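You operate a simulated robot arm through the tools that you are given. There is no shell and no other tool. Be economical: measure what you need, move in short steps, check, and stop when the job is done.

Carry out the task below with a simulated robot arm. There is one attempt and no reset: what you move stays moved.

TASK
Exhale-test the teal mouthpiece unit: green OK tray if OK, repair bin if it fails.
Fine: input port closed, switches on exhale and flow, exhale knob at 3 for the test and back to 0 after.

The check looks at the end state, three seconds after you hand in, the way a careful person would. Anything else that was tipped, shoved, dropped, spilled or broken makes it a failure.

THE ROBOT
A 6-joint arm with a two-finger gripper on a trunk, on a base that drives. Base frame: it is fixed to the floor where the robot stands at the start and does not move with it; the origin is under the middle of the robot, x ahead of it, y to its left, z up. Lengths are in m, angles in rad, forces in N, time in s.
Its first joint turns from -2.897 to 2.897 rad. Places, roughly: black switch [0.6, -0.2, 1.4]; breathing knob [0.4, -0.3, 0.9]; clamp knob [0.4, 0.3, 0.9]; exhale knob [0.6, -0.3, 1.1]; green bleed valve [0.4, 0.2, 0.9]; input port [0.5, -0.2, 1.2]; inside of the green ok tray [0.5, -0.1, 1]; inside of the repair bin [0.6, -0.5, 0.9]; main valve [0.7, -0.5, 1.5]; power switch [0.5, -0.4, 1]; supply knob [0.4, -0.2, 0.9]; teal unit knob [0.6, 0.1, 1.1]; valve seat knob [0.4, 0.1, 0.9]; white unit knob [0.5, 0, 0.7]; yellow switch [0.6, -0.2, 1.3]; yellow unit knob [0.5, 0.2, 0.7]. Payload 3.43 kg.
The TCP is the grasp point between the finger pads, 0.02 m short of the fingertips. In the tool frame z runs along the fingers and y along their closing line. The gripper opens to 0.19 m. The gripper's body begins 0.248 m behind the TCP.
Orientation is told as [roll, pitch, yaw] about the base's x, y, z axes, in that order, counted from this pose: with the fingers straight down and closing along the base's y, the tool's x points along the base's -x, its y along +y and its z along -z.

THE INTERFACE
- The arm moves only by the tool move_arm. Its argument "rows" is one flat list of numbers, 7 for each row, row after row: the turn, a rotation vector about the tool's x, y, z in units of 6 degrees (1.0 is 6 degrees), then the shift along the tool's x, y, z in units of 40 mm (1.0 is 40 mm), then the opening in per cent of the stroke, from 0 (shut) to 100 (fully open). In form: [wx, wy, wz, tx, ty, tz, jaw, wx, wy, wz, tx, ty, tz, jaw, ...]. A call has 1 to 20 rows; each row shifts and turns the commanded pose from where the row before left it, along the tool's axes as they then stand. A call with a number of a shift or a turn outside -1 to 1 is refused whole. Rows are played at 5 a second. More than 0.05 m and 0.15 rad between two rows, or a gripper value outside its range, and nothing of the call is played. A pose out of reach is approached as far as the arm can. The call stops where the force on the tool passes 50 N (or 10 N more than at its start, if that is more) or the arm is blocked; 0.2 s more then pass. Each finger travels about 0.153 m/s and halts on what it meets, pressing with about 45 N; the grip force reading is that of the motor and also rises with nothing between the fingers. The clock runs only during rows and for 0.2 s after the last one: add rows that do not move to give the fingers time. The reply holds the time, the measured pose of the TCP, the force on the tool along the base axes, the opening and the grip force, in the units named above and with some noise, with the torque about the TCP (base axes, N m) and any sound that the robot's microphone picked up.
- Cameras (640 x 400 px; columns grow to the right, rows downward): "scene" is now at [0.0627, 0.1822, 1.7392]; the picture's right is [-0.32, -0.95, 0.00], its down [-0.55, 0.19, -0.81] and it looks along [0.77, -0.26, -0.58] (base axes); focal length 222 px, centre (320, 200). "wrist" rides on the gripper at [0.07, -0.008, -0.288] in the tool frame; the picture's right is [0.12, 0.99, 0.00], its down [-0.96, 0.12, -0.25] and it looks along [-0.25, 0.03, 0.97] (tool axes); focal length 261 px, centre (320, 200). There is no depth. A picture from a camera that has moved, and an enlarged one, comes with that camera's place and axes in the base frame and with its lens.
- snapshot(camera): a new picture of that camera. No time passes.
- move_column(by): slides the trunk up (or, below 0, down) by that many m; the arm and the scene camera ride with it, the base frame stays. It gives what a move gives, with no picture.
- base_move(legs): drives the robot by 1 to 6 legs, each [ahead, turn to the left] in m and rad, along the robot's own axes; the way and the turn of a leg run together, so that a leg with both is an arc; at most 1.5 m and 3.142 rad a leg. The arm and the cameras ride along, it lands a little off, and it stops where it bumps. It gives what a move gives.
- turn_head(pan, tilt): turns the head with the scene camera to pan (to the left, within 2.094 rad either way) and tilt (down, from -0.506 to 1.204), counted from straight ahead of the robot. It gives what a move gives.
- zoom(camera, box): a new picture of the part [left, top, right, bottom] of that camera's present view, enlarged. No time passes.
- sign_off(): hands the job in; it is judged then, once.

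Work in short steps. Places have to be worked out from the pictures, the camera data and where the tool is seen: move nearer, look again, correct. Check each grasp and each placing, and mend what went wrong. You have 120 turns and 98 pictures in all, those below and enlarged ones among them. Open the gripper and draw the arm clear of the work before you hand the job in, unless the task says otherwise; then end with one line.

The tools are called after "Emit:" as name(argument=value, ...) on one line, values as JSON. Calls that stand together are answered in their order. move_arm: Moves the arm, as the interface text tells. Its arguments: {"type":"object","properties":{"rows":{"type":"array","items":{"type":"number"}}},"required":["rows"]} The other tools are called the same way: move_column (by) slides the trunk up or down; base_move (legs) drives the base; turn_head (pan, tilt) turns the head that bears the scene camera; snapshot (camera) takes a picture; zoom (camera, box) takes an enlarged picture of a part of a camera's view; sign_off () hands the job in.

At the start:

```text
t: 0.0
position: [0.5034, -0.0803, 1.6245]
orientation: [0.0, -0.001, 0.0]
contact_force: [0.5, 1.2, 0.1]
torque: [-0.01, 0.01, 0.02]
opening: 0.1901
grasp_force: 0.1
trunk travel left (down, up): [-0.3, 0.14]
robot x, y, heading: [0.0038, 0.0019, -0.0]
head pan, tilt: [-0.33, 0.621]
```

scene: 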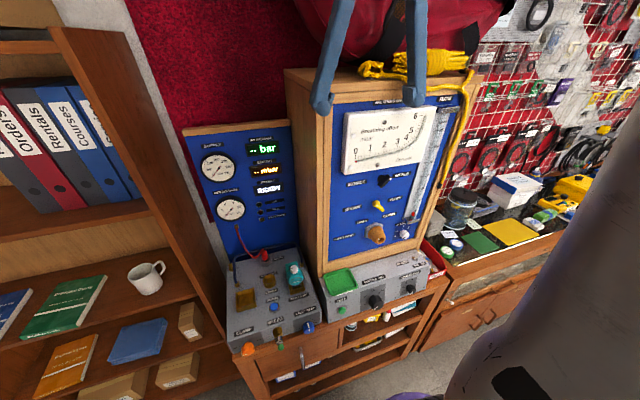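
wrist: 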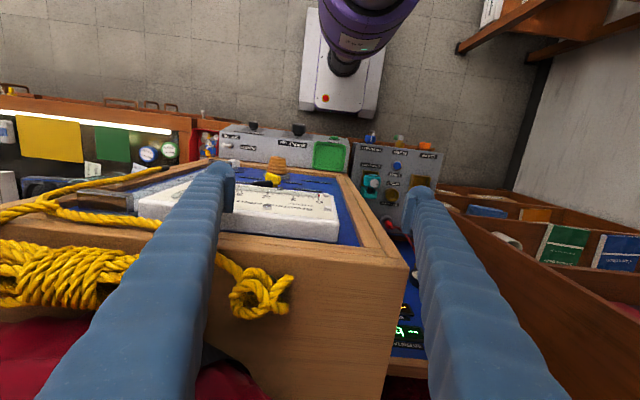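

The pictures show the tester cabinet with switches and knobs, and the teal unit on the left console. I zoom in on the panel and the console to read the labels.

Emit:
zoom(camera="scene", box=[320, 90, 480, 190])

Emit:
zoom(camera="scene", box=[320, 160, 480, 260])

Emit:
zoom(camera="scene", box=[220, 240, 440, 378])

Emit:
zoom(camera="scene", box=[180, 120, 300, 250])

```text
4.00 times, centred on (400, 140) of scene
camera zoom: at [0.0627, 0.1822, 1.7392], right [-0.32, -0.95, 0.0], down [-0.55, 0.19, -0.81], along [0.77, -0.26, -0.58], focal length 887 px, centre (0, 440)
```

zoom: 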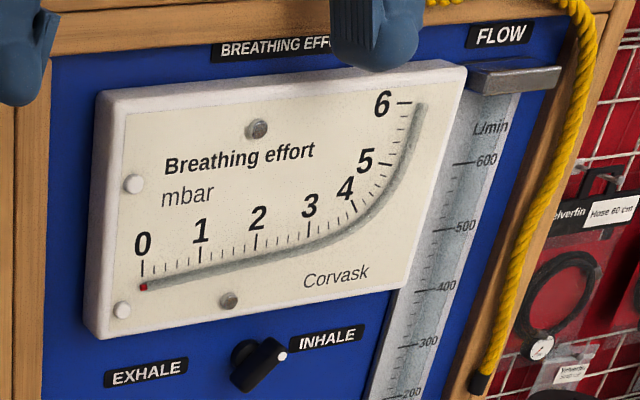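

```text
4.00 times, centred on (400, 210) of scene
camera zoom: at [0.0627, 0.1822, 1.7392], right [-0.32, -0.95, 0.0], down [-0.55, 0.19, -0.81], along [0.77, -0.26, -0.58], focal length 887 px, centre (0, 160)
```

zoom: 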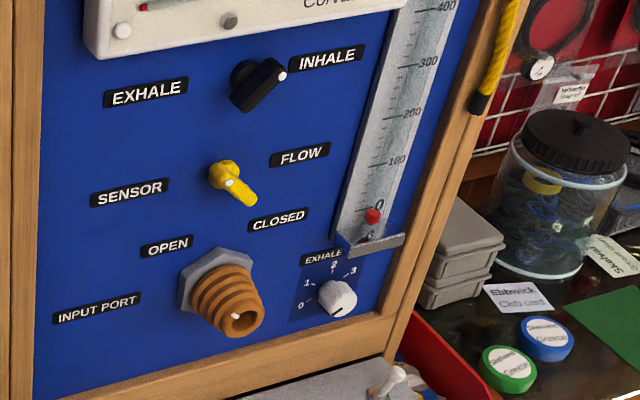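

```text
2.90 times, centred on (330, 309) of scene
camera zoom: at [0.0627, 0.1822, 1.7392], right [-0.32, -0.95, 0.0], down [-0.55, 0.19, -0.81], along [0.77, -0.26, -0.58], focal length 642 px, centre (291, -116)
```

zoom: 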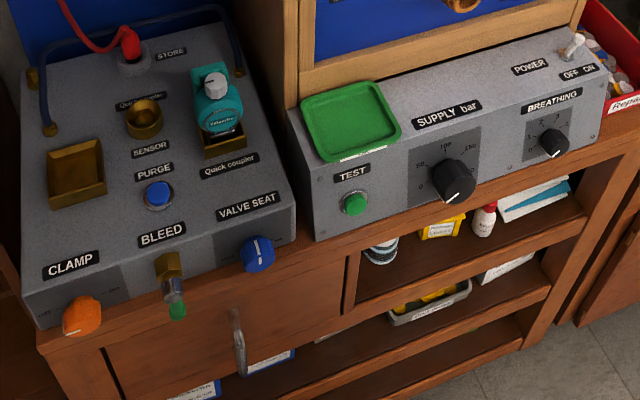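

```text
3.08 times, centred on (240, 185) of scene
camera zoom: at [0.0627, 0.1822, 1.7392], right [-0.32, -0.95, 0.0], down [-0.55, 0.19, -0.81], along [0.77, -0.26, -0.58], focal length 682 px, centre (566, 246)
```

zoom: 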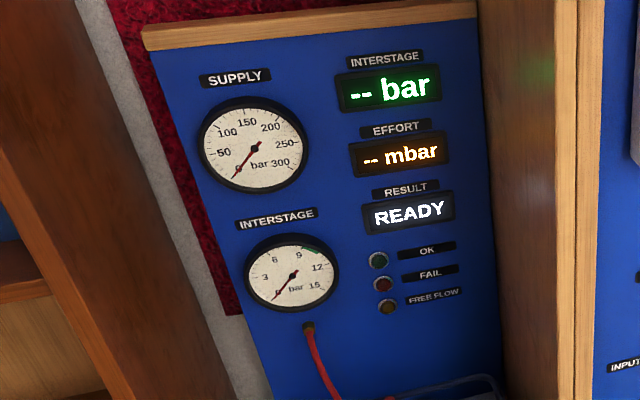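

I look closer at the controls (port, power switch, exhale knob) and pan the head to the right for the repair bin and main valve.

Emit:
zoom(camera="scene", box=[350, 205, 420, 249])

Emit:
zoom(camera="scene", box=[395, 240, 459, 300])

Emit:
zoom(camera="scene", box=[260, 250, 324, 310])

Emit:
turn_head(pan=-0.8, tilt=0.5)

Emit:
snapshot(camera="scene")

```text
9.09 times, centred on (385, 227) of scene
camera zoom: at [0.0627, 0.1822, 1.7392], right [-0.32, -0.95, 0.0], down [-0.55, 0.19, -0.81], along [0.77, -0.26, -0.58], focal length 2015 px, centre (-271, -46)
```

zoom: 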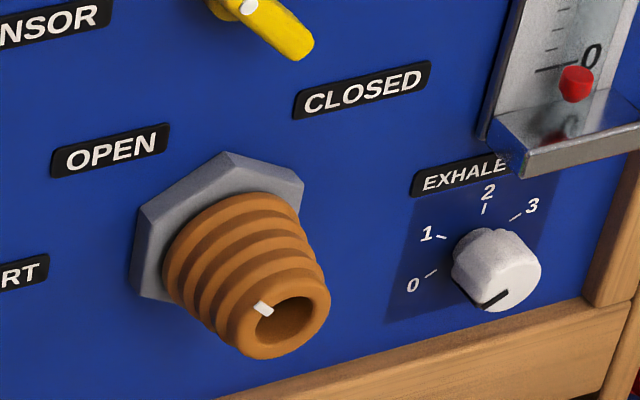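

```text
6.67 times, centred on (427, 270) of scene
camera zoom: at [0.0627, 0.1822, 1.7392], right [-0.32, -0.95, 0.0], down [-0.55, 0.19, -0.81], along [0.77, -0.26, -0.58], focal length 1478 px, centre (-393, -267)
```

zoom: 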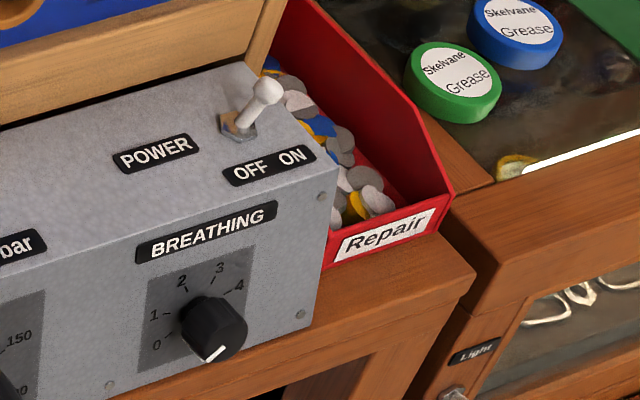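

```text
6.67 times, centred on (292, 280) of scene
camera zoom: at [0.0627, 0.1822, 1.7392], right [-0.32, -0.95, 0.0], down [-0.55, 0.19, -0.81], along [0.77, -0.26, -0.58], focal length 1478 px, centre (507, -333)
```

zoom: 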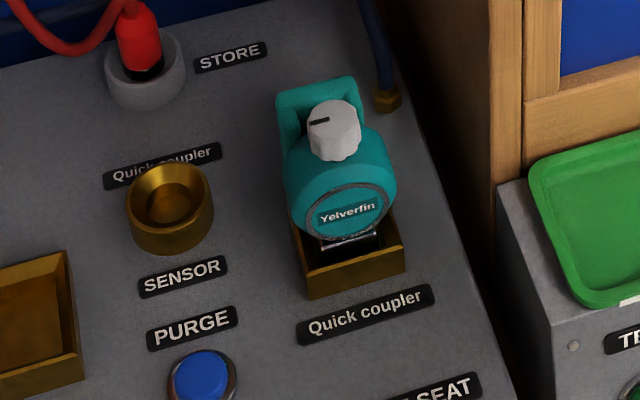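

```text
t: 0.9
position: [0.5047, -0.0804, 1.6252]
orientation: [0.0, 0.001, 0.001]
contact_force: [0.3, -0.2, 0.1]
torque: [0.01, 0.0, -0.01]
opening: 0.1899
grasp_force: 0.0
trunk travel left (down, up): [-0.3, 0.14]
robot x, y, heading: [-0.0012, -0.0028, 0.003]
head pan, tilt: [-0.799, 0.499]
```

```text
88 pictures are left
camera scene: at [0.0432, 0.1455, 1.7501], right [-0.72, -0.7, 0.0], down [-0.33, 0.34, -0.88], along [0.61, -0.63, -0.48], focal length 222 px, centre (320, 200)
```

scene: 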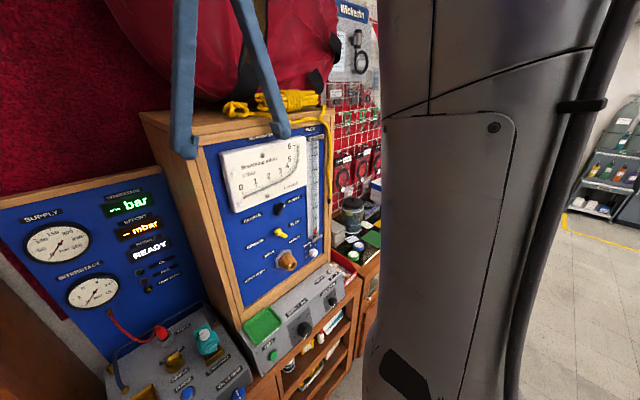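

The power toggle leans toward ON, while the mode switches sit on INHALE and FLOW-ish, and the exhale knob is below 0-ish. I back the base up a bit to gain room for the arm to point horizontally at the panel, then look again.

Emit:
base_move(legs=[[-0.3, 0]])

Emit:
turn_head(pan=-0.3, tilt=0.6)

Emit:
snapshot(camera="scene")

Emit:
snapshot(camera="wrist")

```text
t: 3.5
position: [0.2105, -0.0767, 1.625]
orientation: [-0.002, -0.001, 0.009]
contact_force: [0.4, -0.1, 0.1]
torque: [-0.01, -0.07, -0.02]
opening: 0.1899
grasp_force: 0.0
trunk travel left (down, up): [-0.3, 0.14]
robot x, y, heading: [-0.2978, -0.0003, 0.009]
head pan, tilt: [-0.799, 0.499]
```

```text
t: 4.4
position: [0.2115, -0.0768, 1.6257]
orientation: [0.0, 0.001, 0.009]
contact_force: [0.3, -0.7, 0.5]
torque: [0.02, -0.02, 0.03]
opening: 0.1902
grasp_force: 0.1
trunk travel left (down, up): [-0.3, 0.14]
robot x, y, heading: [-0.2986, -0.0018, 0.013]
head pan, tilt: [-0.3, 0.6]
```

```text
87 pictures are left
camera scene: at [-0.2318, 0.1838, 1.7411], right [-0.29, -0.96, 0.0], down [-0.54, 0.16, -0.82], along [0.79, -0.24, -0.57], focal length 222 px, centre (320, 200)
```

scene: 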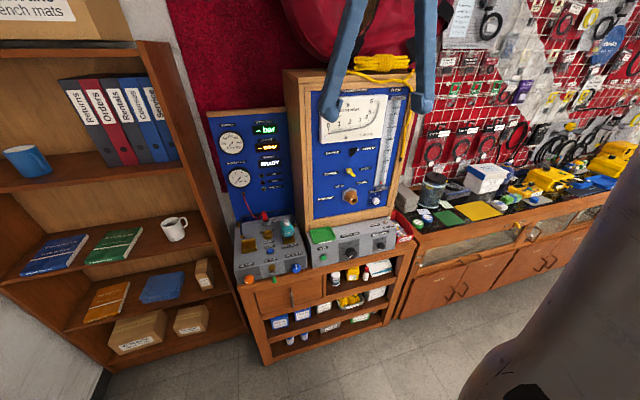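

```text
86 pictures are left
camera wrist: at [0.1407, -0.0846, 1.913], right [-0.13, 0.99, 0.0], down [0.96, 0.13, 0.25], along [0.25, 0.03, -0.97], focal length 261 px, centre (320, 200)
```

wrist: 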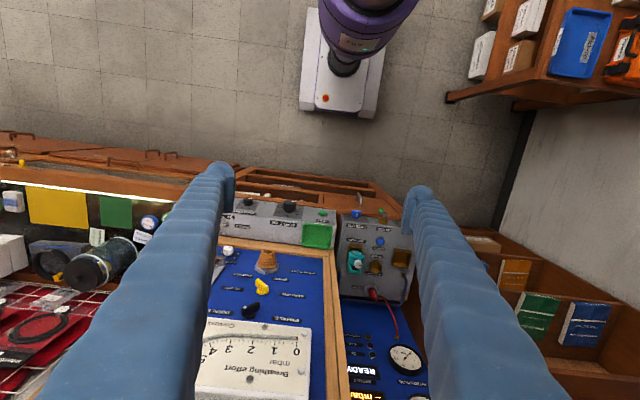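

The base is back by 0.3 m. Now I move the tool 0.12 m forward and pitch it so that the fingers point at the panel (+x).

Emit:
move_arm(rows=[0, 0, 0, -1, 0, 0, 100, 0, 0, 0, -1, 0, 0, 100, 0, 0, 0, -1, 0, 0, 100, 0, -1, 0, 0, 0, 0, 60, 0, -1, 0, 0, 0, 0, 30, 0, -1, 0, 0, 0, 0, 0, 0, -1, 0, 0, 0, 0, 0, 0, -1, 0, 0, 0, 0, 0, 0, -1, 0, 0, 0, 0, 0, 0, -1, 0, 0, 0, 0, 0, 0, -1, 0, 0, 0, 0, 0, 0, -1, 0, 0, 0, 0, 0, 0, -1, 0, 0, 0, 0, 0, 0, -1, 0, 0, 0, 0, 0, 0, -1, 0, 0, 0, 0, 0, 0, -1, 0, 0, 0, 0, 0, 0, -1, 0, 0, 0, 0, 0, 0, -1, 0, 0, 0, 0, 0])

Emit:
snapshot(camera="wrist")

```text
t: 8.4
position: [0.3363, -0.0238, 1.6733]
orientation: [-2.557, -1.542, 2.661]
contact_force: [-1.0, 1.1, -0.4]
torque: [-0.02, 0.05, -0.03]
opening: 0.0
grasp_force: 34.4
out of reach, approached as far as the arm can: row 18
trunk travel left (down, up): [-0.3, 0.14]
robot x, y, heading: [-0.2951, -0.0031, 0.009]
head pan, tilt: [-0.3, 0.6]
stopped in row 18: the arm was blocked; the commanded pose is now the measured one
```

```text
85 pictures are left
camera wrist: at [0.0534, -0.0609, 1.5962], right [-0.1, 0.99, -0.14], down [-0.28, 0.1, 0.95], along [0.95, 0.13, 0.27], focal length 261 px, centre (320, 200)
```

wrist: 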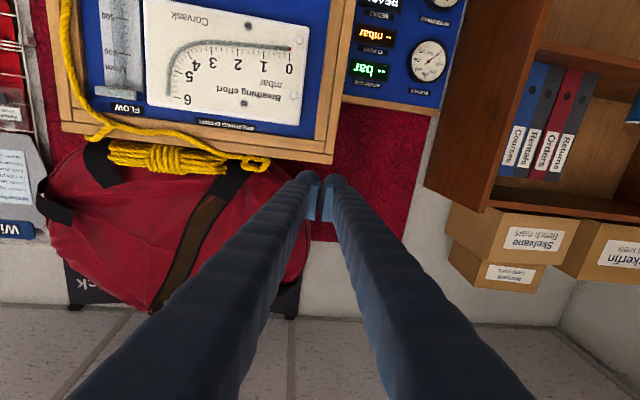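

The tool is now nearly horizontal, with its camera upside down below it. I lower it and roll 180° about its own axis so the camera comes to sit above.

Emit:
move_arm(rows=[0, 0, 0, 1, 0, 0, 0, 0, 0, 0, 1, 0, 0, 0, 0, 0, 0, 1, 0, 0, 0, 0, 0, 0, 1, 0, 0, 0, 0, 0, 1, 0, 0, 0, 0, 0, 0, 1, 0, 0, 0, 0, 0, 0, 1, 0, 0, 0, 0, 0, 0, 1, 0, 0, 0, 0, 0, 0, 1, 0, 0, 0, 0, 0, 0, 1, 0, 0, 0, 0, 0, 0, 1, 0, 0, 0, 0, 0, 0, 1, 0, 0, 0, 0, 0, 0, 1, 0, 0, 0, 0, 0, 0, 1, 0, 0, 0, 0, 0, 0, 1, 0, 0, 0, 0, 0, 0, 1, 0, 0, 0, 0, 0, 0, 1, 0, 0, 0, 0, 0, 0, 1, 0, 0, 0, 0, 0, 0, 1, 0, 0, 0, 0])

Emit:
snapshot(camera="wrist")

```text
t: 12.4
position: [0.4201, -0.0604, 1.6038]
orientation: [1.581, -0.011, -1.477]
contact_force: [0.2, 0.3, 1.1]
torque: [0.01, 0.03, -0.03]
opening: 0.0001
grasp_force: 33.9
out of reach, approached as far as the arm can: row 1, 2, 3, 4
trunk travel left (down, up): [-0.3, 0.14]
robot x, y, heading: [-0.2947, -0.0035, 0.017]
head pan, tilt: [-0.3, 0.6]
```

```text
84 pictures are left
camera wrist: at [0.1267, -0.015, 1.5899], right [-0.02, 0.13, 0.99], down [-0.16, -0.98, 0.12], along [0.99, -0.15, 0.04], focal length 261 px, centre (320, 200)
```

wrist: 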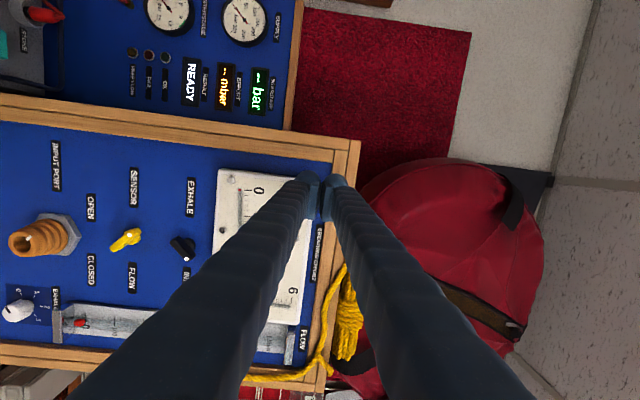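

Half the roll is done. I finish the roll (camera above), straighten the small 0.1 rad yaw, and look.

Emit:
move_arm(rows=[0, 0, 1, 0, 0, 0, 0, 0, 0, 1, 0, 0, 0, 0, 0, 0, 1, 0, 0, 0, 0, 0, 0, 1, 0, 0, 0, 0, 0, 0, 1, 0, 0, 0, 0, 0, 0, 1, 0, 0, 0, 0, 0, 0, 1, 0, 0, 0, 0, 0, 0, 1, 0, 0, 0, 0, 0, 0, 1, 0, 0, 0, 0, 0, 0, 1, 0, 0, 0, 0, 0, 0, 1, 0, 0, 0, 0, 0, 0, 1, 0, 0, 0, 0, 0, 0, 1, 0, 0, 0, 0, 0, 0, 1, 0, 0, 0, 0, 0, 0, 1, 0, 0, 0, 0, -1, 0, 0, 0, 0, 0, 0, 0, 0, 0, -1, 0, 0, 0, 0, 0, 0, -1, 0, 0, 0, 0, 0, 0, -1, 0, 0, 0, 0, 0, 0, -1, 0, 0, 0])

Emit:
snapshot(camera="wrist")

```text
t: 16.6
position: [0.4954, -0.0936, 1.501]
orientation: [2.411, 1.556, -0.729]
contact_force: [0.9, -0.8, -0.4]
torque: [0.01, -0.06, 0.0]
opening: 0.0
grasp_force: 34.3
out of reach, approached as far as the arm can: row 16, 17, 18, 19, 20
trunk travel left (down, up): [-0.3, 0.14]
robot x, y, heading: [-0.2936, 0.0012, 0.013]
head pan, tilt: [-0.3, 0.6]
```

```text
83 pictures are left
camera wrist: at [0.2077, -0.083, 1.5692], right [0.0, -0.99, 0.13], down [-0.24, -0.12, -0.96], along [0.97, -0.03, -0.23], focal length 261 px, centre (320, 200)
```

wrist: 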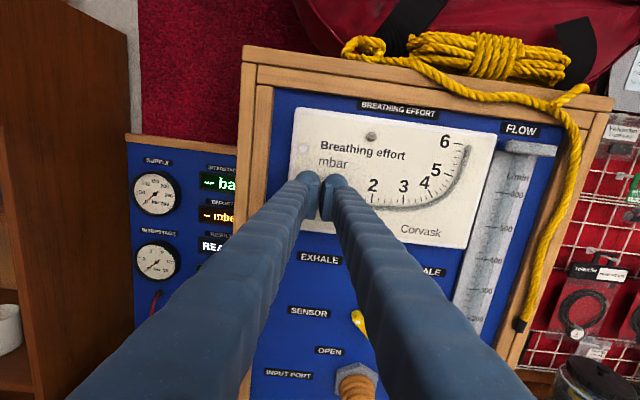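

Triangulating with labels seen in two views puts the blue panel at x≈0.569, square to the x axis (EXHALE label at y≈-0.104, z≈1.394). I back off a little more, slide the trunk down and open the gripper for a clear view of the switches.

Emit:
base_move(legs=[[-0.15, 0]])

Emit:
move_column(by=-0.2)

Emit:
move_arm(rows=[0, 0, 0, 0, 0, 0, 50, 0, 0, 0, 0, 0, 0, 100, 0, 0, 0, 0, 0, 0, 100, 0, 0, 0, 0, 0, 0, 100])

Emit:
snapshot(camera="wrist")

Emit:
snapshot(camera="scene")

```text
t: 18.2
position: [0.3433, -0.0954, 1.505]
orientation: [2.476, 1.553, -0.667]
contact_force: [0.0, -0.2, -0.1]
torque: [-0.02, 0.05, -0.04]
opening: 0.0001
grasp_force: 34.2
trunk travel left (down, up): [-0.3, 0.14]
robot x, y, heading: [-0.4441, -0.0029, 0.012]
head pan, tilt: [-0.3, 0.6]
```

```text
t: 20.4
position: [0.3446, -0.0955, 1.3041]
orientation: [2.448, 1.556, -0.696]
contact_force: [0.3, 0.4, -0.1]
torque: [0.02, 0.01, -0.03]
opening: 0.0
grasp_force: 34.8
trunk travel left (down, up): [-0.1, 0.34]
robot x, y, heading: [-0.4406, -0.0037, 0.012]
head pan, tilt: [-0.3, 0.6]
```

```text
t: 21.4
position: [0.3441, -0.0964, 1.3038]
orientation: [2.444, 1.555, -0.701]
contact_force: [-0.4, 0.2, -0.7]
torque: [-0.01, -0.03, 0.0]
opening: 0.1899
grasp_force: 0.0
trunk travel left (down, up): [-0.1, 0.34]
robot x, y, heading: [-0.447, -0.0025, 0.01]
head pan, tilt: [-0.3, 0.6]
```

```text
82 pictures are left
camera wrist: at [0.0559, -0.0847, 1.3708], right [0.0, -0.99, 0.13], down [-0.24, -0.12, -0.96], along [0.97, -0.03, -0.23], focal length 261 px, centre (320, 200)
```

wrist: 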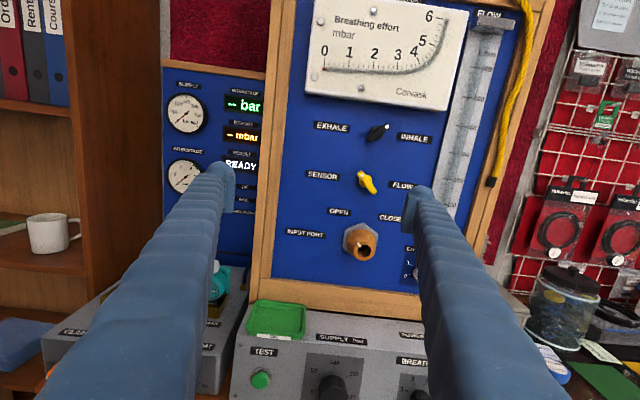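

```text
81 pictures are left
camera scene: at [-0.3815, 0.1821, 1.541], right [-0.29, -0.96, 0.0], down [-0.54, 0.16, -0.82], along [0.79, -0.24, -0.57], focal length 222 px, centre (320, 200)
```

scene: 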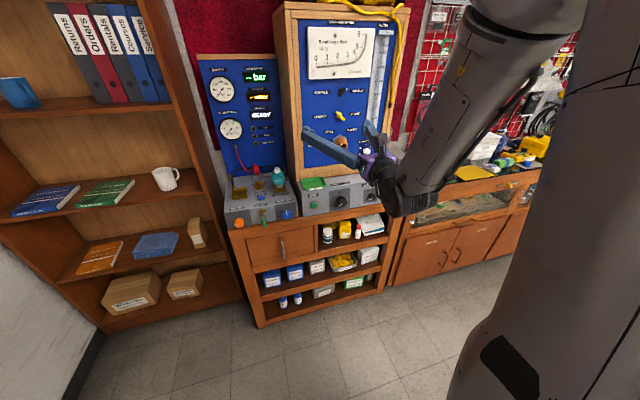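

Now I have a nice frontal view; I zoom onto the switch/port area and the console.

Emit:
zoom(camera="wrist", box=[300, 110, 440, 198])

Emit:
zoom(camera="wrist", box=[280, 190, 440, 290])

Emit:
zoom(camera="wrist", box=[200, 280, 440, 400])

```text
4.55 times, centred on (370, 154) of wrist
camera zoom: at [0.0559, -0.0847, 1.3708], right [0.0, -0.99, 0.13], down [-0.24, -0.12, -0.96], along [0.97, -0.03, -0.23], focal length 1185 px, centre (93, 409)
```

zoom: 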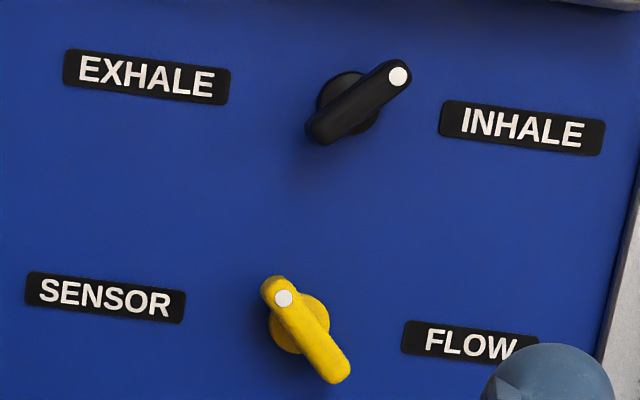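

```text
4.00 times, centred on (360, 240) of wrist
camera zoom: at [0.0559, -0.0847, 1.3708], right [0.0, -0.99, 0.13], down [-0.24, -0.12, -0.96], along [0.97, -0.03, -0.23], focal length 1043 px, centre (160, 40)
```

zoom: 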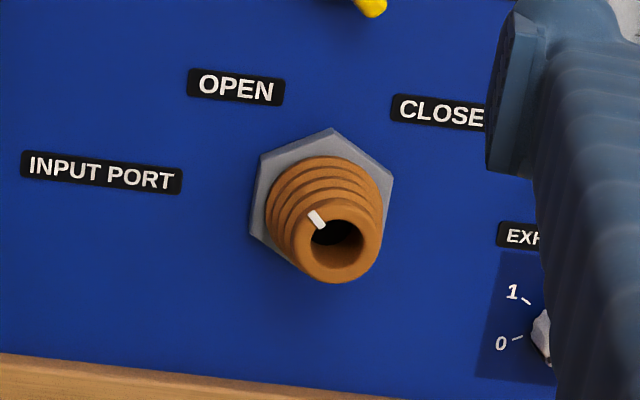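

```text
2.67 times, centred on (320, 340) of wrist
camera zoom: at [0.0559, -0.0847, 1.3708], right [0.0, -0.99, 0.13], down [-0.24, -0.12, -0.96], along [0.97, -0.03, -0.23], focal length 695 px, centre (320, -173)
```

zoom: 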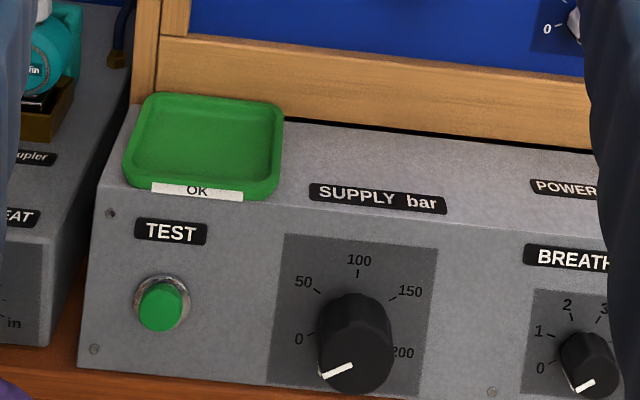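

The switches read INHALE (dot upper right), SENSOR (dot upper left), and the port mark is at OPEN. Estimated pivots: black (-0.186, 1.393), yellow (-0.185, 1.300), port (-0.196, 1.176), panel x 0.569. I move in front of the black switch and roll +45° so that the fingers straddle the lever.

Emit:
move_arm(rows=[0, 0, 0, 0.743, 0.747, 0, 60, 0, 0, 0, 0.743, 0.747, 0, 21, 0, 0, 0, 0.743, 0.747, 0, 21, 0, 0, 0.9375, 0, 0, 0.3, 21, 0, 0, 0.9375, 0, 0, 0.3, 21, 0, 0, 0.9375, 0, 0, 0.3, 21, 0, 0, 0.9375, 0, 0, 0.3, 21, 0, 0, 0.9375, 0, 0, 0.3, 21, 0, 0, 0.9375, 0, 0, 0.3, 21, 0, 0, 0.9375, 0, 0, 0.3, 21, 0, 0, 0.9375, 0, 0, 0.3, 21])

Emit:
snapshot(camera="wrist")

```text
t: 23.8
position: [0.4397, -0.1859, 1.3954]
orientation: [-1.588, 0.797, 1.558]
contact_force: [-0.5, 0.4, -0.1]
torque: [0.0, -0.02, 0.02]
opening: 0.04
grasp_force: 0.0
trunk travel left (down, up): [-0.1, 0.34]
robot x, y, heading: [-0.4408, -0.0048, 0.009]
head pan, tilt: [-0.3, 0.6]
```

```text
77 pictures are left
camera wrist: at [0.1514, -0.2262, 1.4488], right [0.01, -0.79, -0.61], down [-0.24, 0.59, -0.77], along [0.97, 0.15, -0.18], focal length 261 px, centre (320, 200)
```

wrist: 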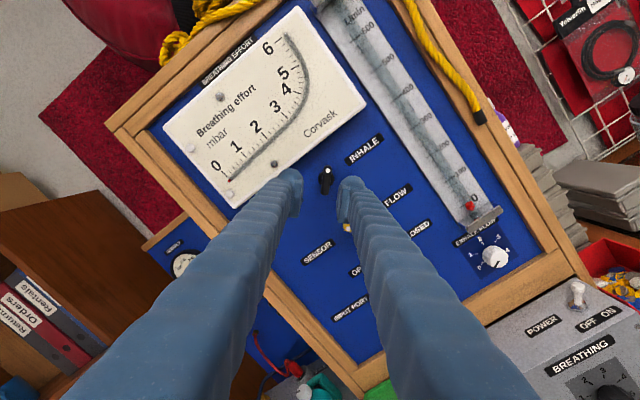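

The lever projects right where predicted, midway between the fingers. I advance 85 mm with the gap narrowed slightly to keep clear of the gauge board.

Emit:
move_arm(rows=[0, 0, 0, 0, 0, 0.7, 17, 0, 0, 0, 0, 0, 0.7, 17, 0, 0, 0, 0, 0, 0.35, 17, 0, 0, 0, 0, 0, 0.35, 17])

Emit:
zoom(camera="wrist", box=[240, 120, 400, 220])

```text
t: 24.8
position: [0.524, -0.1858, 1.3953]
orientation: [-1.588, 0.795, 1.556]
contact_force: [0.4, 0.7, 0.0]
torque: [0.0, -0.06, -0.02]
opening: 0.0322
grasp_force: 0.1
trunk travel left (down, up): [-0.1, 0.34]
robot x, y, heading: [-0.4449, -0.0031, 0.012]
head pan, tilt: [-0.3, 0.6]
```

```text
4.00 times, centred on (320, 170) of wrist
camera zoom: at [0.2358, -0.2267, 1.4485], right [0.01, -0.79, -0.61], down [-0.24, 0.59, -0.77], along [0.97, 0.15, -0.18], focal length 1043 px, centre (320, 320)
```

zoom: 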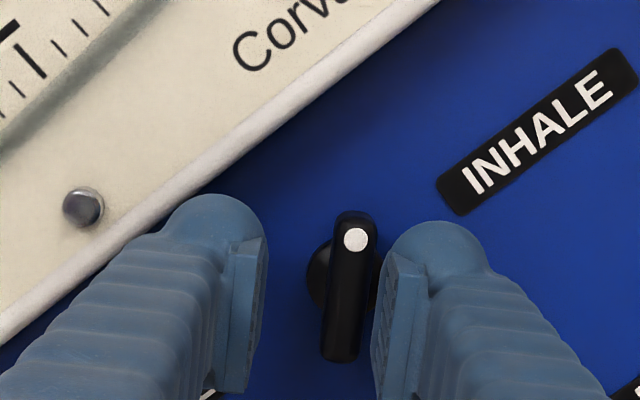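

The lever lies ~5 mm to the right of the gap centre. I shift 5 mm along the closing line, advance 10 mm more, and close.

Emit:
move_arm(rows=[0, 0, 0, 0, 0.12, 0, 17, 0, 0, 0, 0, 0, 0.25, 17, 0, 0, 0, 0, 0, 0, 8, 0, 0, 0, 0, 0, 0, 3, 0, 0, 0, 0, 0, 0, 3])

Emit:
zoom(camera="wrist", box=[240, 120, 400, 220])

```text
t: 26.0
position: [0.5339, -0.1921, 1.3907]
orientation: [-1.582, 0.795, 1.557]
contact_force: [-5.1, -11.7, -14.2]
torque: [0.05, -0.11, -0.32]
opening: 0.0119
grasp_force: 45.0
trunk travel left (down, up): [-0.1, 0.34]
robot x, y, heading: [-0.4449, -0.0022, 0.012]
head pan, tilt: [-0.3, 0.6]
```

```text
4.00 times, centred on (320, 170) of wrist
camera zoom: at [0.2454, -0.2328, 1.4446], right [0.0, -0.79, -0.61], down [-0.24, 0.59, -0.77], along [0.97, 0.15, -0.19], focal length 1043 px, centre (320, 320)
```

zoom: 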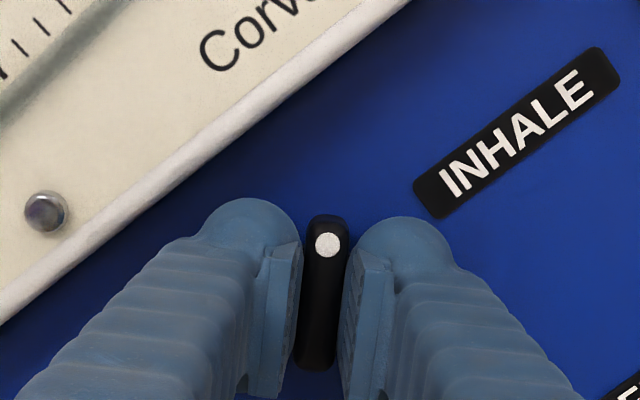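

The lever is held (opening 11.9 mm) with a sideways load toward +tool-y, so the pivot is a few mm further. I relieve by 4 mm and turn 90° counter-clockwise in steps.

Emit:
move_arm(rows=[0, 0, 0, 0, 0.1, 0, 3, 0, 0, -1, 0, 0, 0, 3, 0, 0, -1, 0, 0, 0, 3, 0, 0, -1, 0, 0, 0, 3, 0, 0, -1, 0, 0, 0, 3, 0, 0, -1, 0, 0, 0, 3])

Emit:
zoom(camera="wrist", box=[240, 120, 400, 220])

```text
t: 27.4
position: [0.5341, -0.1917, 1.3906]
orientation: [-1.626, 1.321, 1.515]
contact_force: [-2.9, -8.8, -3.0]
torque: [0.06, 0.13, -0.09]
opening: 0.0121
grasp_force: 45.2
trunk travel left (down, up): [-0.1, 0.34]
robot x, y, heading: [-0.444, -0.0057, 0.008]
head pan, tilt: [-0.3, 0.6]
```

```text
4.00 times, centred on (320, 170) of wrist
camera zoom: at [0.2451, -0.1997, 1.4567], right [0.0, -0.99, -0.13], down [-0.23, 0.13, -0.96], along [0.97, 0.03, -0.23], focal length 1043 px, centre (320, 320)
```

zoom: 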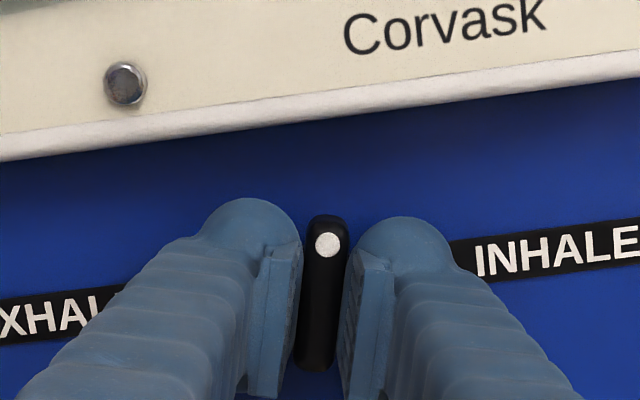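

The lever turns with the hand. I continue the remaining 60°.

Emit:
move_arm(rows=[0, 0, -1, 0, 0, 0, 3, 0, 0, -1, 0, 0, 0, 3, 0, 0, -1, 0, 0, 0, 3, 0, 0, -1, 0, 0, 0, 3, 0, 0, -1, 0, 0, 0, 3, 0, 0, -1, 0, 0, 0, 3, 0, 0, -1, 0, 0, 0, 3, 0, 0, -1, 0, 0, 0, 3, 0, 0, -1, 0, 0, 0, 3, 0, 0, -1, 0, 0, 0, 3])

Emit:
zoom(camera="wrist", box=[240, 120, 400, 220])

```text
t: 29.6
position: [0.5328, -0.1937, 1.3912]
orientation: [1.59, 0.775, -1.56]
contact_force: [8.9, -19.7, 8.9]
torque: [0.41, -0.21, 0.02]
opening: 0.0123
grasp_force: 45.0
trunk travel left (down, up): [-0.1, 0.34]
robot x, y, heading: [-0.4412, -0.004, 0.01]
head pan, tilt: [-0.3, 0.6]
```

```text
4.00 times, centred on (320, 170) of wrist
camera zoom: at [0.2457, -0.1356, 1.4301], right [-0.01, -0.61, 0.79], down [-0.24, -0.77, -0.59], along [0.97, -0.2, -0.14], focal length 1043 px, centre (320, 320)
```

zoom: 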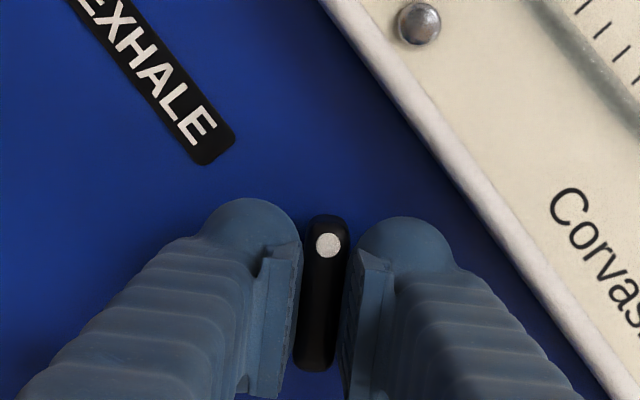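

The lever now points to EXHALE. I release, back off 60 mm, move down 94 mm in front of the yellow switch, and look.

Emit:
move_arm(rows=[0, 0, 0, 0, 0, 0, 17, 0, 0, 0, 0, 0, 0, 17, 0, 0, 0, 0, 0, -0.75, 17, 0, 0, 0, 0, 0, -0.75, 17, 0, 0, 0, -0.83, -0.83, 0, 20, 0, 0, 0, -0.83, -0.83, 0, 20, 0, 0, 0, 0, 0, 0, 20])

Emit:
snapshot(camera="wrist")

```text
t: 31.2
position: [0.4722, -0.1961, 1.2975]
orientation: [1.588, 0.773, -1.56]
contact_force: [-0.5, -0.2, 0.7]
torque: [-0.03, 0.03, 0.07]
opening: 0.0378
grasp_force: 0.1
trunk travel left (down, up): [-0.1, 0.34]
robot x, y, heading: [-0.4469, 0.0001, 0.014]
head pan, tilt: [-0.3, 0.6]
```

```text
72 pictures are left
camera wrist: at [0.1852, -0.1362, 1.3371], right [-0.01, -0.61, 0.79], down [-0.24, -0.77, -0.59], along [0.97, -0.2, -0.14], focal length 261 px, centre (320, 200)
```

wrist: 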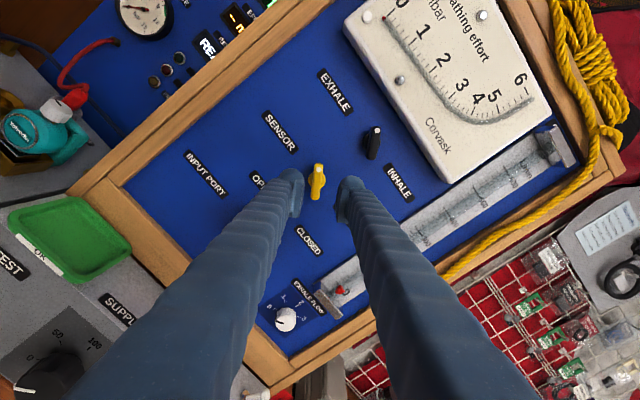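

Black now reads EXHALE. The yellow lever sits ~7 mm to the left of the gap axis; I correct (-7 mm in y, +6 mm in x of tool) and advance in.

Emit:
move_arm(rows=[0, 0, 0, 0.13, -0.16, 0, 20, 0, 0, 0, 0, 0, 0.75, 20, 0, 0, 0, 0, 0, 0.5, 20])

Emit:
zoom(camera="wrist", box=[240, 120, 400, 220])

```text
t: 32.0
position: [0.5266, -0.187, 1.2936]
orientation: [1.588, 0.777, -1.562]
contact_force: [0.8, -0.2, 0.2]
torque: [-0.04, -0.02, -0.02]
opening: 0.038
grasp_force: 0.1
trunk travel left (down, up): [-0.1, 0.34]
robot x, y, heading: [-0.4469, -0.0063, 0.018]
head pan, tilt: [-0.3, 0.6]
```

```text
4.00 times, centred on (320, 170) of wrist
camera zoom: at [0.2381, -0.1277, 1.3342], right [-0.01, -0.61, 0.79], down [-0.24, -0.77, -0.59], along [0.97, -0.2, -0.14], focal length 1043 px, centre (320, 320)
```

zoom: 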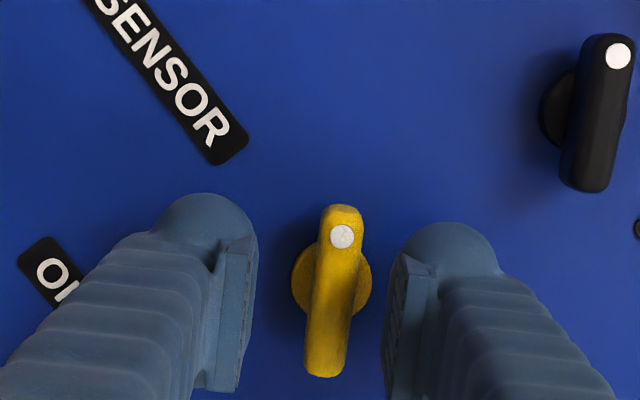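

Well centred. I advance 8 mm and close on the yellow lever.

Emit:
move_arm(rows=[0, 0, 0, 0, 0.07, 0.2, 20, 0, 0, 0, 0, 0, 0, 10, 0, 0, 0, 0, 0, 0, 3, 0, 0, 0, 0, 0, 0, 3])

```text
t: 33.0
position: [0.5335, -0.1891, 1.2971]
orientation: [1.591, 0.775, -1.561]
contact_force: [3.1, -3.1, 4.9]
torque: [0.28, 0.03, -0.01]
opening: 0.0121
grasp_force: 45.1
trunk travel left (down, up): [-0.1, 0.34]
robot x, y, heading: [-0.443, -0.0034, 0.014]
head pan, tilt: [-0.3, 0.6]
```

Gripped with small side load. I turn clockwise 90° to FLOW.

Emit:
move_arm(rows=[0, 0, 1, 0, 0, 0, 3, 0, 0, 1, 0, 0, 0, 3, 0, 0, 1, 0, 0, 0, 3, 0, 0, 1, 0, 0, 0, 3, 0, 0, 1, 0, 0, 0, 3, 0, 0, 1, 0, 0, 0, 3, 0, 0, 1, 0, 0, 0, 3, 0, 0, 1, 0, 0, 0, 3, 0, 0, 1, 0, 0, 0, 3, 0, 0, 1, 0, 0, 0, 3, 0, 0, 1, 0, 0, 0, 3, 0, 0, 1, 0, 0, 0, 3, 0, 0, 1, 0, 0, 0, 3, 0, 0, 1, 0, 0, 0, 3, 0, 0, 1, 0, 0, 0, 3])

Emit:
zoom(camera="wrist", box=[240, 120, 400, 220])

```text
t: 36.2
position: [0.5329, -0.1878, 1.2984]
orientation: [-1.589, 0.794, 1.555]
contact_force: [21.1, -17.9, 15.0]
torque: [0.02, -0.26, -0.29]
opening: 0.012
grasp_force: 45.2
trunk travel left (down, up): [-0.1, 0.34]
robot x, y, heading: [-0.4422, -0.0037, 0.009]
head pan, tilt: [-0.3, 0.6]
```

```text
4.00 times, centred on (320, 170) of wrist
camera zoom: at [0.2447, -0.229, 1.3501], right [0.01, -0.79, -0.61], down [-0.24, 0.59, -0.77], along [0.97, 0.15, -0.18], focal length 1043 px, centre (320, 320)
```

zoom: 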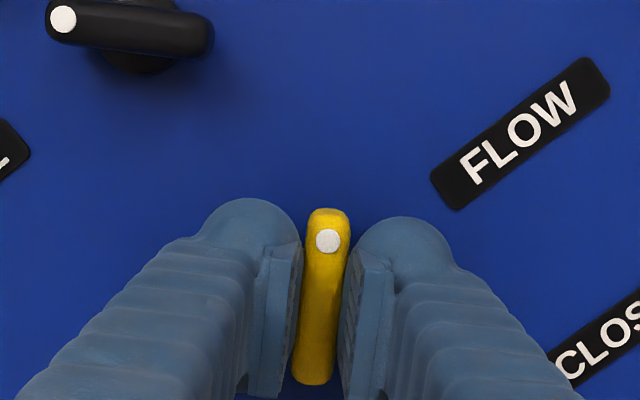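

Yellow is at FLOW. I release, back off 90 mm, roll back to -45° and move down in front of the input port.

Emit:
move_arm(rows=[0, 0, 0, 0, 0, 0, 20, 0, 0, 0, 0, 0, 0, 20, 0, 0, 0, 0, 0, -0.75, 20, 0, 0, 0, 0, 0, -0.75, 20, 0, 0, -1, 0, 0, -0.75, 40, 0, 0, -1, 0, 0, 0, 40, 0, 0, -1, 0, 0, 0, 40, 0, 0, -1, 0, 0, 0, 40, 0, 0, -1, 0, 0, 0, 40, 0, 0, -1, 0, 0, 0, 40, 0, 0, -1, 0, 0, 0, 40, 0, 0, -1, 0, 0, 0, 40, 0, 0, -1, 0, 0, 0, 40, 0, 0, -1, 0, 0, 0, 40, 0, 0, -1, 0, 0, 0, 40, 0, 0, -1, 0, 0, 0, 40, 0, 0, -1, 0, 0, 0, 40, 0, 0, -1, 0, 0, 0, 40, 0, 0, -1, 0, 0, 0, 40])

Emit:
move_arm(rows=[0, 0, 0, -0.72, -0.72, 0, 40, 0, 0, 0, -0.72, -0.72, 0, 40, 0, 0, 0, -0.72, -0.72, 0, 40])

Emit:
snapshot(camera="wrist")

```text
t: 40.2
position: [0.4431, -0.1864, 1.2953]
orientation: [1.588, 0.772, -1.563]
contact_force: [-0.3, -0.2, -0.4]
torque: [-0.01, 0.0, -0.01]
opening: 0.0759
grasp_force: 0.0
trunk travel left (down, up): [-0.1, 0.34]
robot x, y, heading: [-0.4468, -0.0001, 0.008]
head pan, tilt: [-0.3, 0.6]
```

```text
t: 41.0
position: [0.4414, -0.1905, 1.1739]
orientation: [1.586, 0.774, -1.563]
contact_force: [-0.8, 0.5, -0.1]
torque: [0.0, 0.01, -0.04]
opening: 0.0757
grasp_force: 0.0
trunk travel left (down, up): [-0.1, 0.34]
robot x, y, heading: [-0.4474, -0.0036, 0.004]
head pan, tilt: [-0.3, 0.6]
```

```text
69 pictures are left
camera wrist: at [0.1535, -0.133, 1.2135], right [-0.01, -0.61, 0.79], down [-0.24, -0.77, -0.59], along [0.97, -0.2, -0.14], focal length 261 px, centre (320, 200)
```

wrist: 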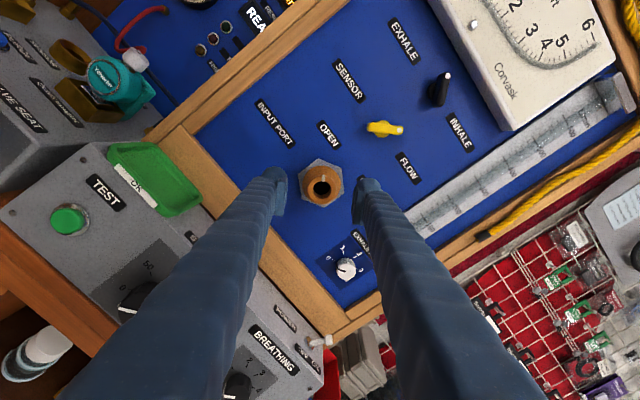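

The port is right on axis. I advance 84 mm and close on it.

Emit:
move_arm(rows=[0, 0, 0, 0, 0, 0.7, 40, 0, 0, 0, 0, 0, 0.7, 40, 0, 0, 0, 0, 0, 0.7, 40, 0, 0, 0, 0, 0, 0, 25, 0, 0, 0, 0, 0, 0, 10, 0, 0, 0, 0, 0, 0, 10])

Emit:
zoom(camera="wrist", box=[240, 120, 400, 220])

```text
t: 42.4
position: [0.5271, -0.1918, 1.1774]
orientation: [1.596, 0.774, -1.561]
contact_force: [9.8, -23.3, 21.0]
torque: [-0.22, -0.17, -0.24]
opening: 0.0511
grasp_force: 44.9
trunk travel left (down, up): [-0.1, 0.34]
robot x, y, heading: [-0.4453, -0.0036, 0.006]
head pan, tilt: [-0.3, 0.6]
```

```text
4.00 times, centred on (320, 170) of wrist
camera zoom: at [0.2385, -0.1334, 1.216], right [-0.02, -0.61, 0.79], down [-0.24, -0.77, -0.59], along [0.97, -0.2, -0.13], focal length 1043 px, centre (320, 320)
```

zoom: 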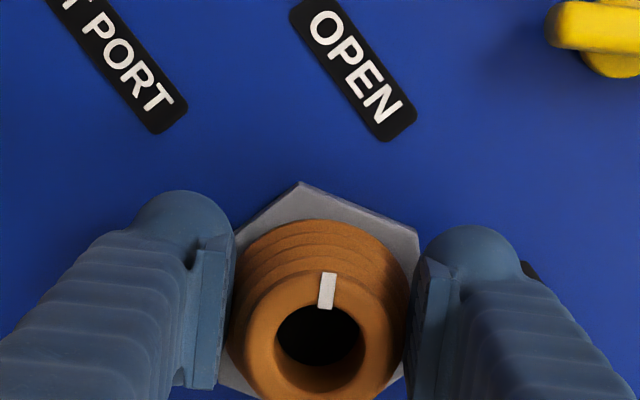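

Gripped at the 51 mm diameter with a 31 N side load toward +tool-y. I relieve 4 mm and turn clockwise to CLOSED.

Emit:
move_arm(rows=[0, 0, 0, 0, 0.1, 0, 10, 0, 0, 1, 0, 0, 0, 10, 0, 0, 1, 0, 0, 0, 10, 0, 0, 1, 0, 0, 0, 10, 0, 0, 1, 0, 0, 0, 10, 0, 0, 1, 0, 0, 0, 10, 0, 0, 1, 0, 0, 0, 10, 0, 0, 1, 0, 0, 0, 10, 0, 0, 1, 0, 0, 0, 10, 0, 0, 1, 0, 0, 0, 10, 0, 0, 1, 0, 0, 0, 10, 0, 0, 1, 0, 0, 0, 10, 0, 0, 1, 0, 0, 0, 10, 0, 0, 1, 0, 0, 0, 10, 0, 0, 1, 0, 0, 0, 10, 0, 0, 1, 0, 0, 0, 10])

Emit:
zoom(camera="wrist", box=[240, 120, 400, 220])

```text
t: 44.4
position: [0.5261, -0.1987, 1.1803]
orientation: [-2.05, 1.539, 1.081]
contact_force: [-10.6, -4.4, 1.5]
torque: [-0.03, 0.32, -1.32]
opening: 0.0509
grasp_force: 44.7
trunk travel left (down, up): [-0.1, 0.34]
robot x, y, heading: [-0.4457, -0.0071, 0.01]
head pan, tilt: [-0.3, 0.6]
stopped in row 10: the force on the tool passed its limit at 50 N (the readings are from after the stop); the commanded pose is now the measured one
```

```text
4.00 times, centred on (320, 170) of wrist
camera zoom: at [0.2377, -0.1865, 1.2464], right [-0.01, -1.0, 0.09], down [-0.23, -0.08, -0.97], along [0.97, -0.04, -0.23], focal length 1043 px, centre (320, 320)
```

zoom: 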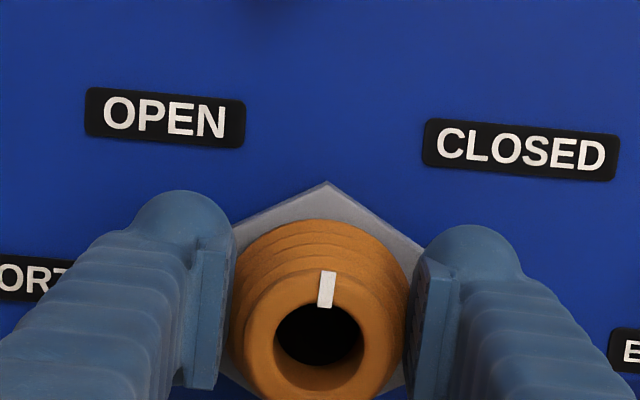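

The port turned 42° along with the hand and the load is relaxed now. I continue the rest in two smaller batches.

Emit:
move_arm(rows=[0, 0, 1, 0, 0, 0, 10, 0, 0, 1, 0, 0, 0, 10, 0, 0, 1, 0, 0, 0, 10, 0, 0, 1, 0, 0, 0, 10])

Emit:
move_arm(rows=[0, 0, 1, 0, 0, 0, 10, 0, 0, 1, 0, 0, 0, 10, 0, 0, 1, 0, 0, 0, 10, 0, 0, 1, 0, 0, 0, 10])

Emit:
zoom(camera="wrist", box=[240, 120, 400, 220])

```text
t: 45.4
position: [0.5263, -0.2018, 1.1789]
orientation: [-1.602, 1.118, 1.527]
contact_force: [-17.6, -34.2, -8.7]
torque: [-0.27, 0.24, -0.39]
opening: 0.0511
grasp_force: 44.6
trunk travel left (down, up): [-0.1, 0.34]
robot x, y, heading: [-0.4434, -0.002, 0.009]
head pan, tilt: [-0.3, 0.6]
```

```text
t: 46.2
position: [0.5259, -0.2024, 1.1792]
orientation: [-1.586, 0.826, 1.538]
contact_force: [-5.0, -6.1, -3.4]
torque: [-0.05, 0.21, -1.33]
opening: 0.0506
grasp_force: 45.1
trunk travel left (down, up): [-0.1, 0.34]
robot x, y, heading: [-0.4417, -0.0008, 0.011]
head pan, tilt: [-0.3, 0.6]
stopped in row 4: the force on the tool passed its limit at 51 N (the readings are from after the stop); the commanded pose is now the measured one
```

```text
4.00 times, centred on (320, 170) of wrist
camera zoom: at [0.237, -0.2367, 1.2325], right [-0.01, -0.81, -0.59], down [-0.23, 0.57, -0.79], along [0.97, 0.12, -0.19], focal length 1043 px, centre (320, 320)
```

zoom: 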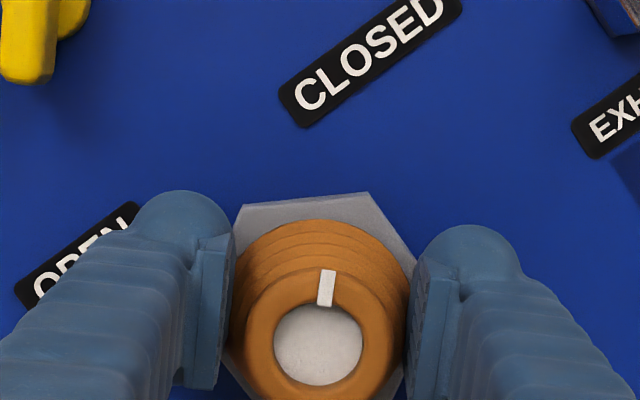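

The bore is now blocked by a plate: the port is CLOSED. I release, back off 100 mm, roll to neutral, and look at the panel.

Emit:
move_arm(rows=[0, 0, 0, 0, 0, 0, 30, 0, 0, 0, 0, 0, 0, 40, 0, 0, 0, 0, 0, -0.7, 40, 0, 0, 0, 0, 0, -0.9, 40, 0, 0, -1, 0, 0, -0.9, 40, 0, 0, -1, 0, 0, 0, 60, 0, 0, -1, 0, 0, 0, 60, 0, 0, -1, 0, 0, 0, 60, 0, 0, -1, 0, 0, 0, 60, 0, 0, -1, 0, 0, 0, 60, 0, 0, -1, 0, 0, 0, 60, 0, 0, -0.2, 0, 0.4, 0, 70, 0, 0, 0, 0, 0.8, 0, 70])

Emit:
snapshot(camera="wrist")

Emit:
zoom(camera="wrist", box=[280, 120, 440, 220])

```text
t: 49.0
position: [0.4257, -0.2465, 1.1763]
orientation: [2.399, 1.554, -0.762]
contact_force: [0.3, 1.0, 0.6]
torque: [-0.02, 0.01, -0.13]
opening: 0.1333
grasp_force: 0.0
trunk travel left (down, up): [-0.1, 0.34]
robot x, y, heading: [-0.4435, -0.001, 0.01]
head pan, tilt: [-0.3, 0.6]
```

```text
65 pictures are left
camera wrist: at [0.1371, -0.2302, 1.2438], right [-0.02, -0.99, 0.13], down [-0.24, -0.12, -0.96], along [0.97, -0.05, -0.23], focal length 261 px, centre (320, 200)
```

wrist: 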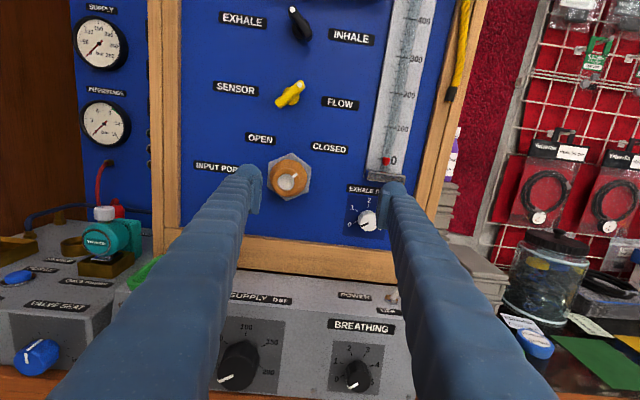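

```text
4.00 times, centred on (360, 170) of wrist
camera zoom: at [0.1371, -0.2302, 1.2438], right [-0.02, -0.99, 0.13], down [-0.24, -0.12, -0.96], along [0.97, -0.05, -0.23], focal length 1043 px, centre (160, 320)
```

zoom: 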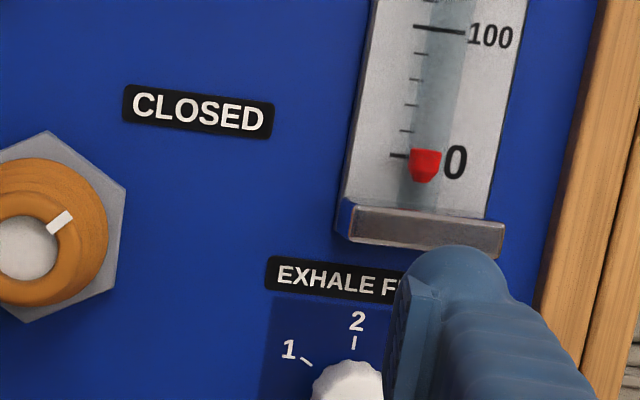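

Port mark points to CLOSED. The exhale knob seems at about (y -0.335, z 1.12), partly hidden by the finger; I shift the tool right to see it, with a moderate gap.

Emit:
move_arm(rows=[0, 0, 0, -0.4, 0.7, 0, 60, 0, 0, 0, -0.4, 0.7, 0, 50, 0, 0, 0, -0.4, 0.7, 0, 42, 0, 0, 0, 0, 0, 0, 42])

Emit:
snapshot(camera="wrist")

Emit:
zoom(camera="wrist", box=[256, 140, 384, 220])

```text
t: 50.0
position: [0.4248, -0.3326, 1.1302]
orientation: [2.493, 1.555, -0.666]
contact_force: [0.1, -0.1, -1.0]
torque: [0.03, -0.07, 0.11]
opening: 0.0801
grasp_force: 0.0
trunk travel left (down, up): [-0.1, 0.34]
robot x, y, heading: [-0.4464, -0.0015, 0.01]
head pan, tilt: [-0.3, 0.6]
```

```text
63 pictures are left
camera wrist: at [0.136, -0.3165, 1.1969], right [-0.02, -0.99, 0.13], down [-0.24, -0.12, -0.96], along [0.97, -0.05, -0.23], focal length 261 px, centre (320, 200)
```

wrist: 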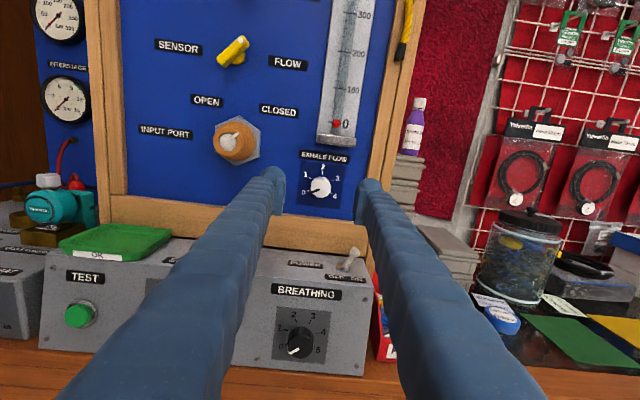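

```text
5.00 times, centred on (320, 180) of wrist
camera zoom: at [0.136, -0.3165, 1.1969], right [-0.02, -0.99, 0.13], down [-0.24, -0.12, -0.96], along [0.97, -0.05, -0.23], focal length 1303 px, centre (320, 300)
```

zoom: 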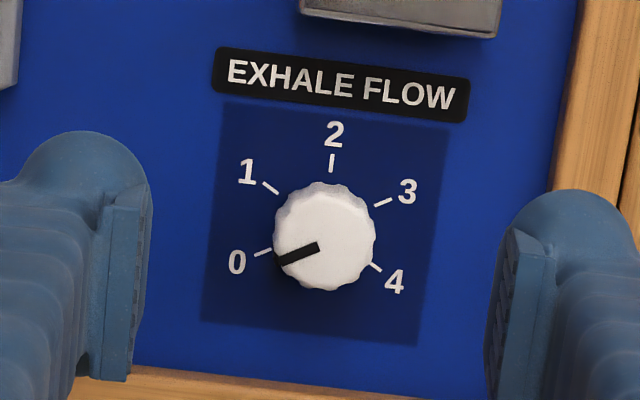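

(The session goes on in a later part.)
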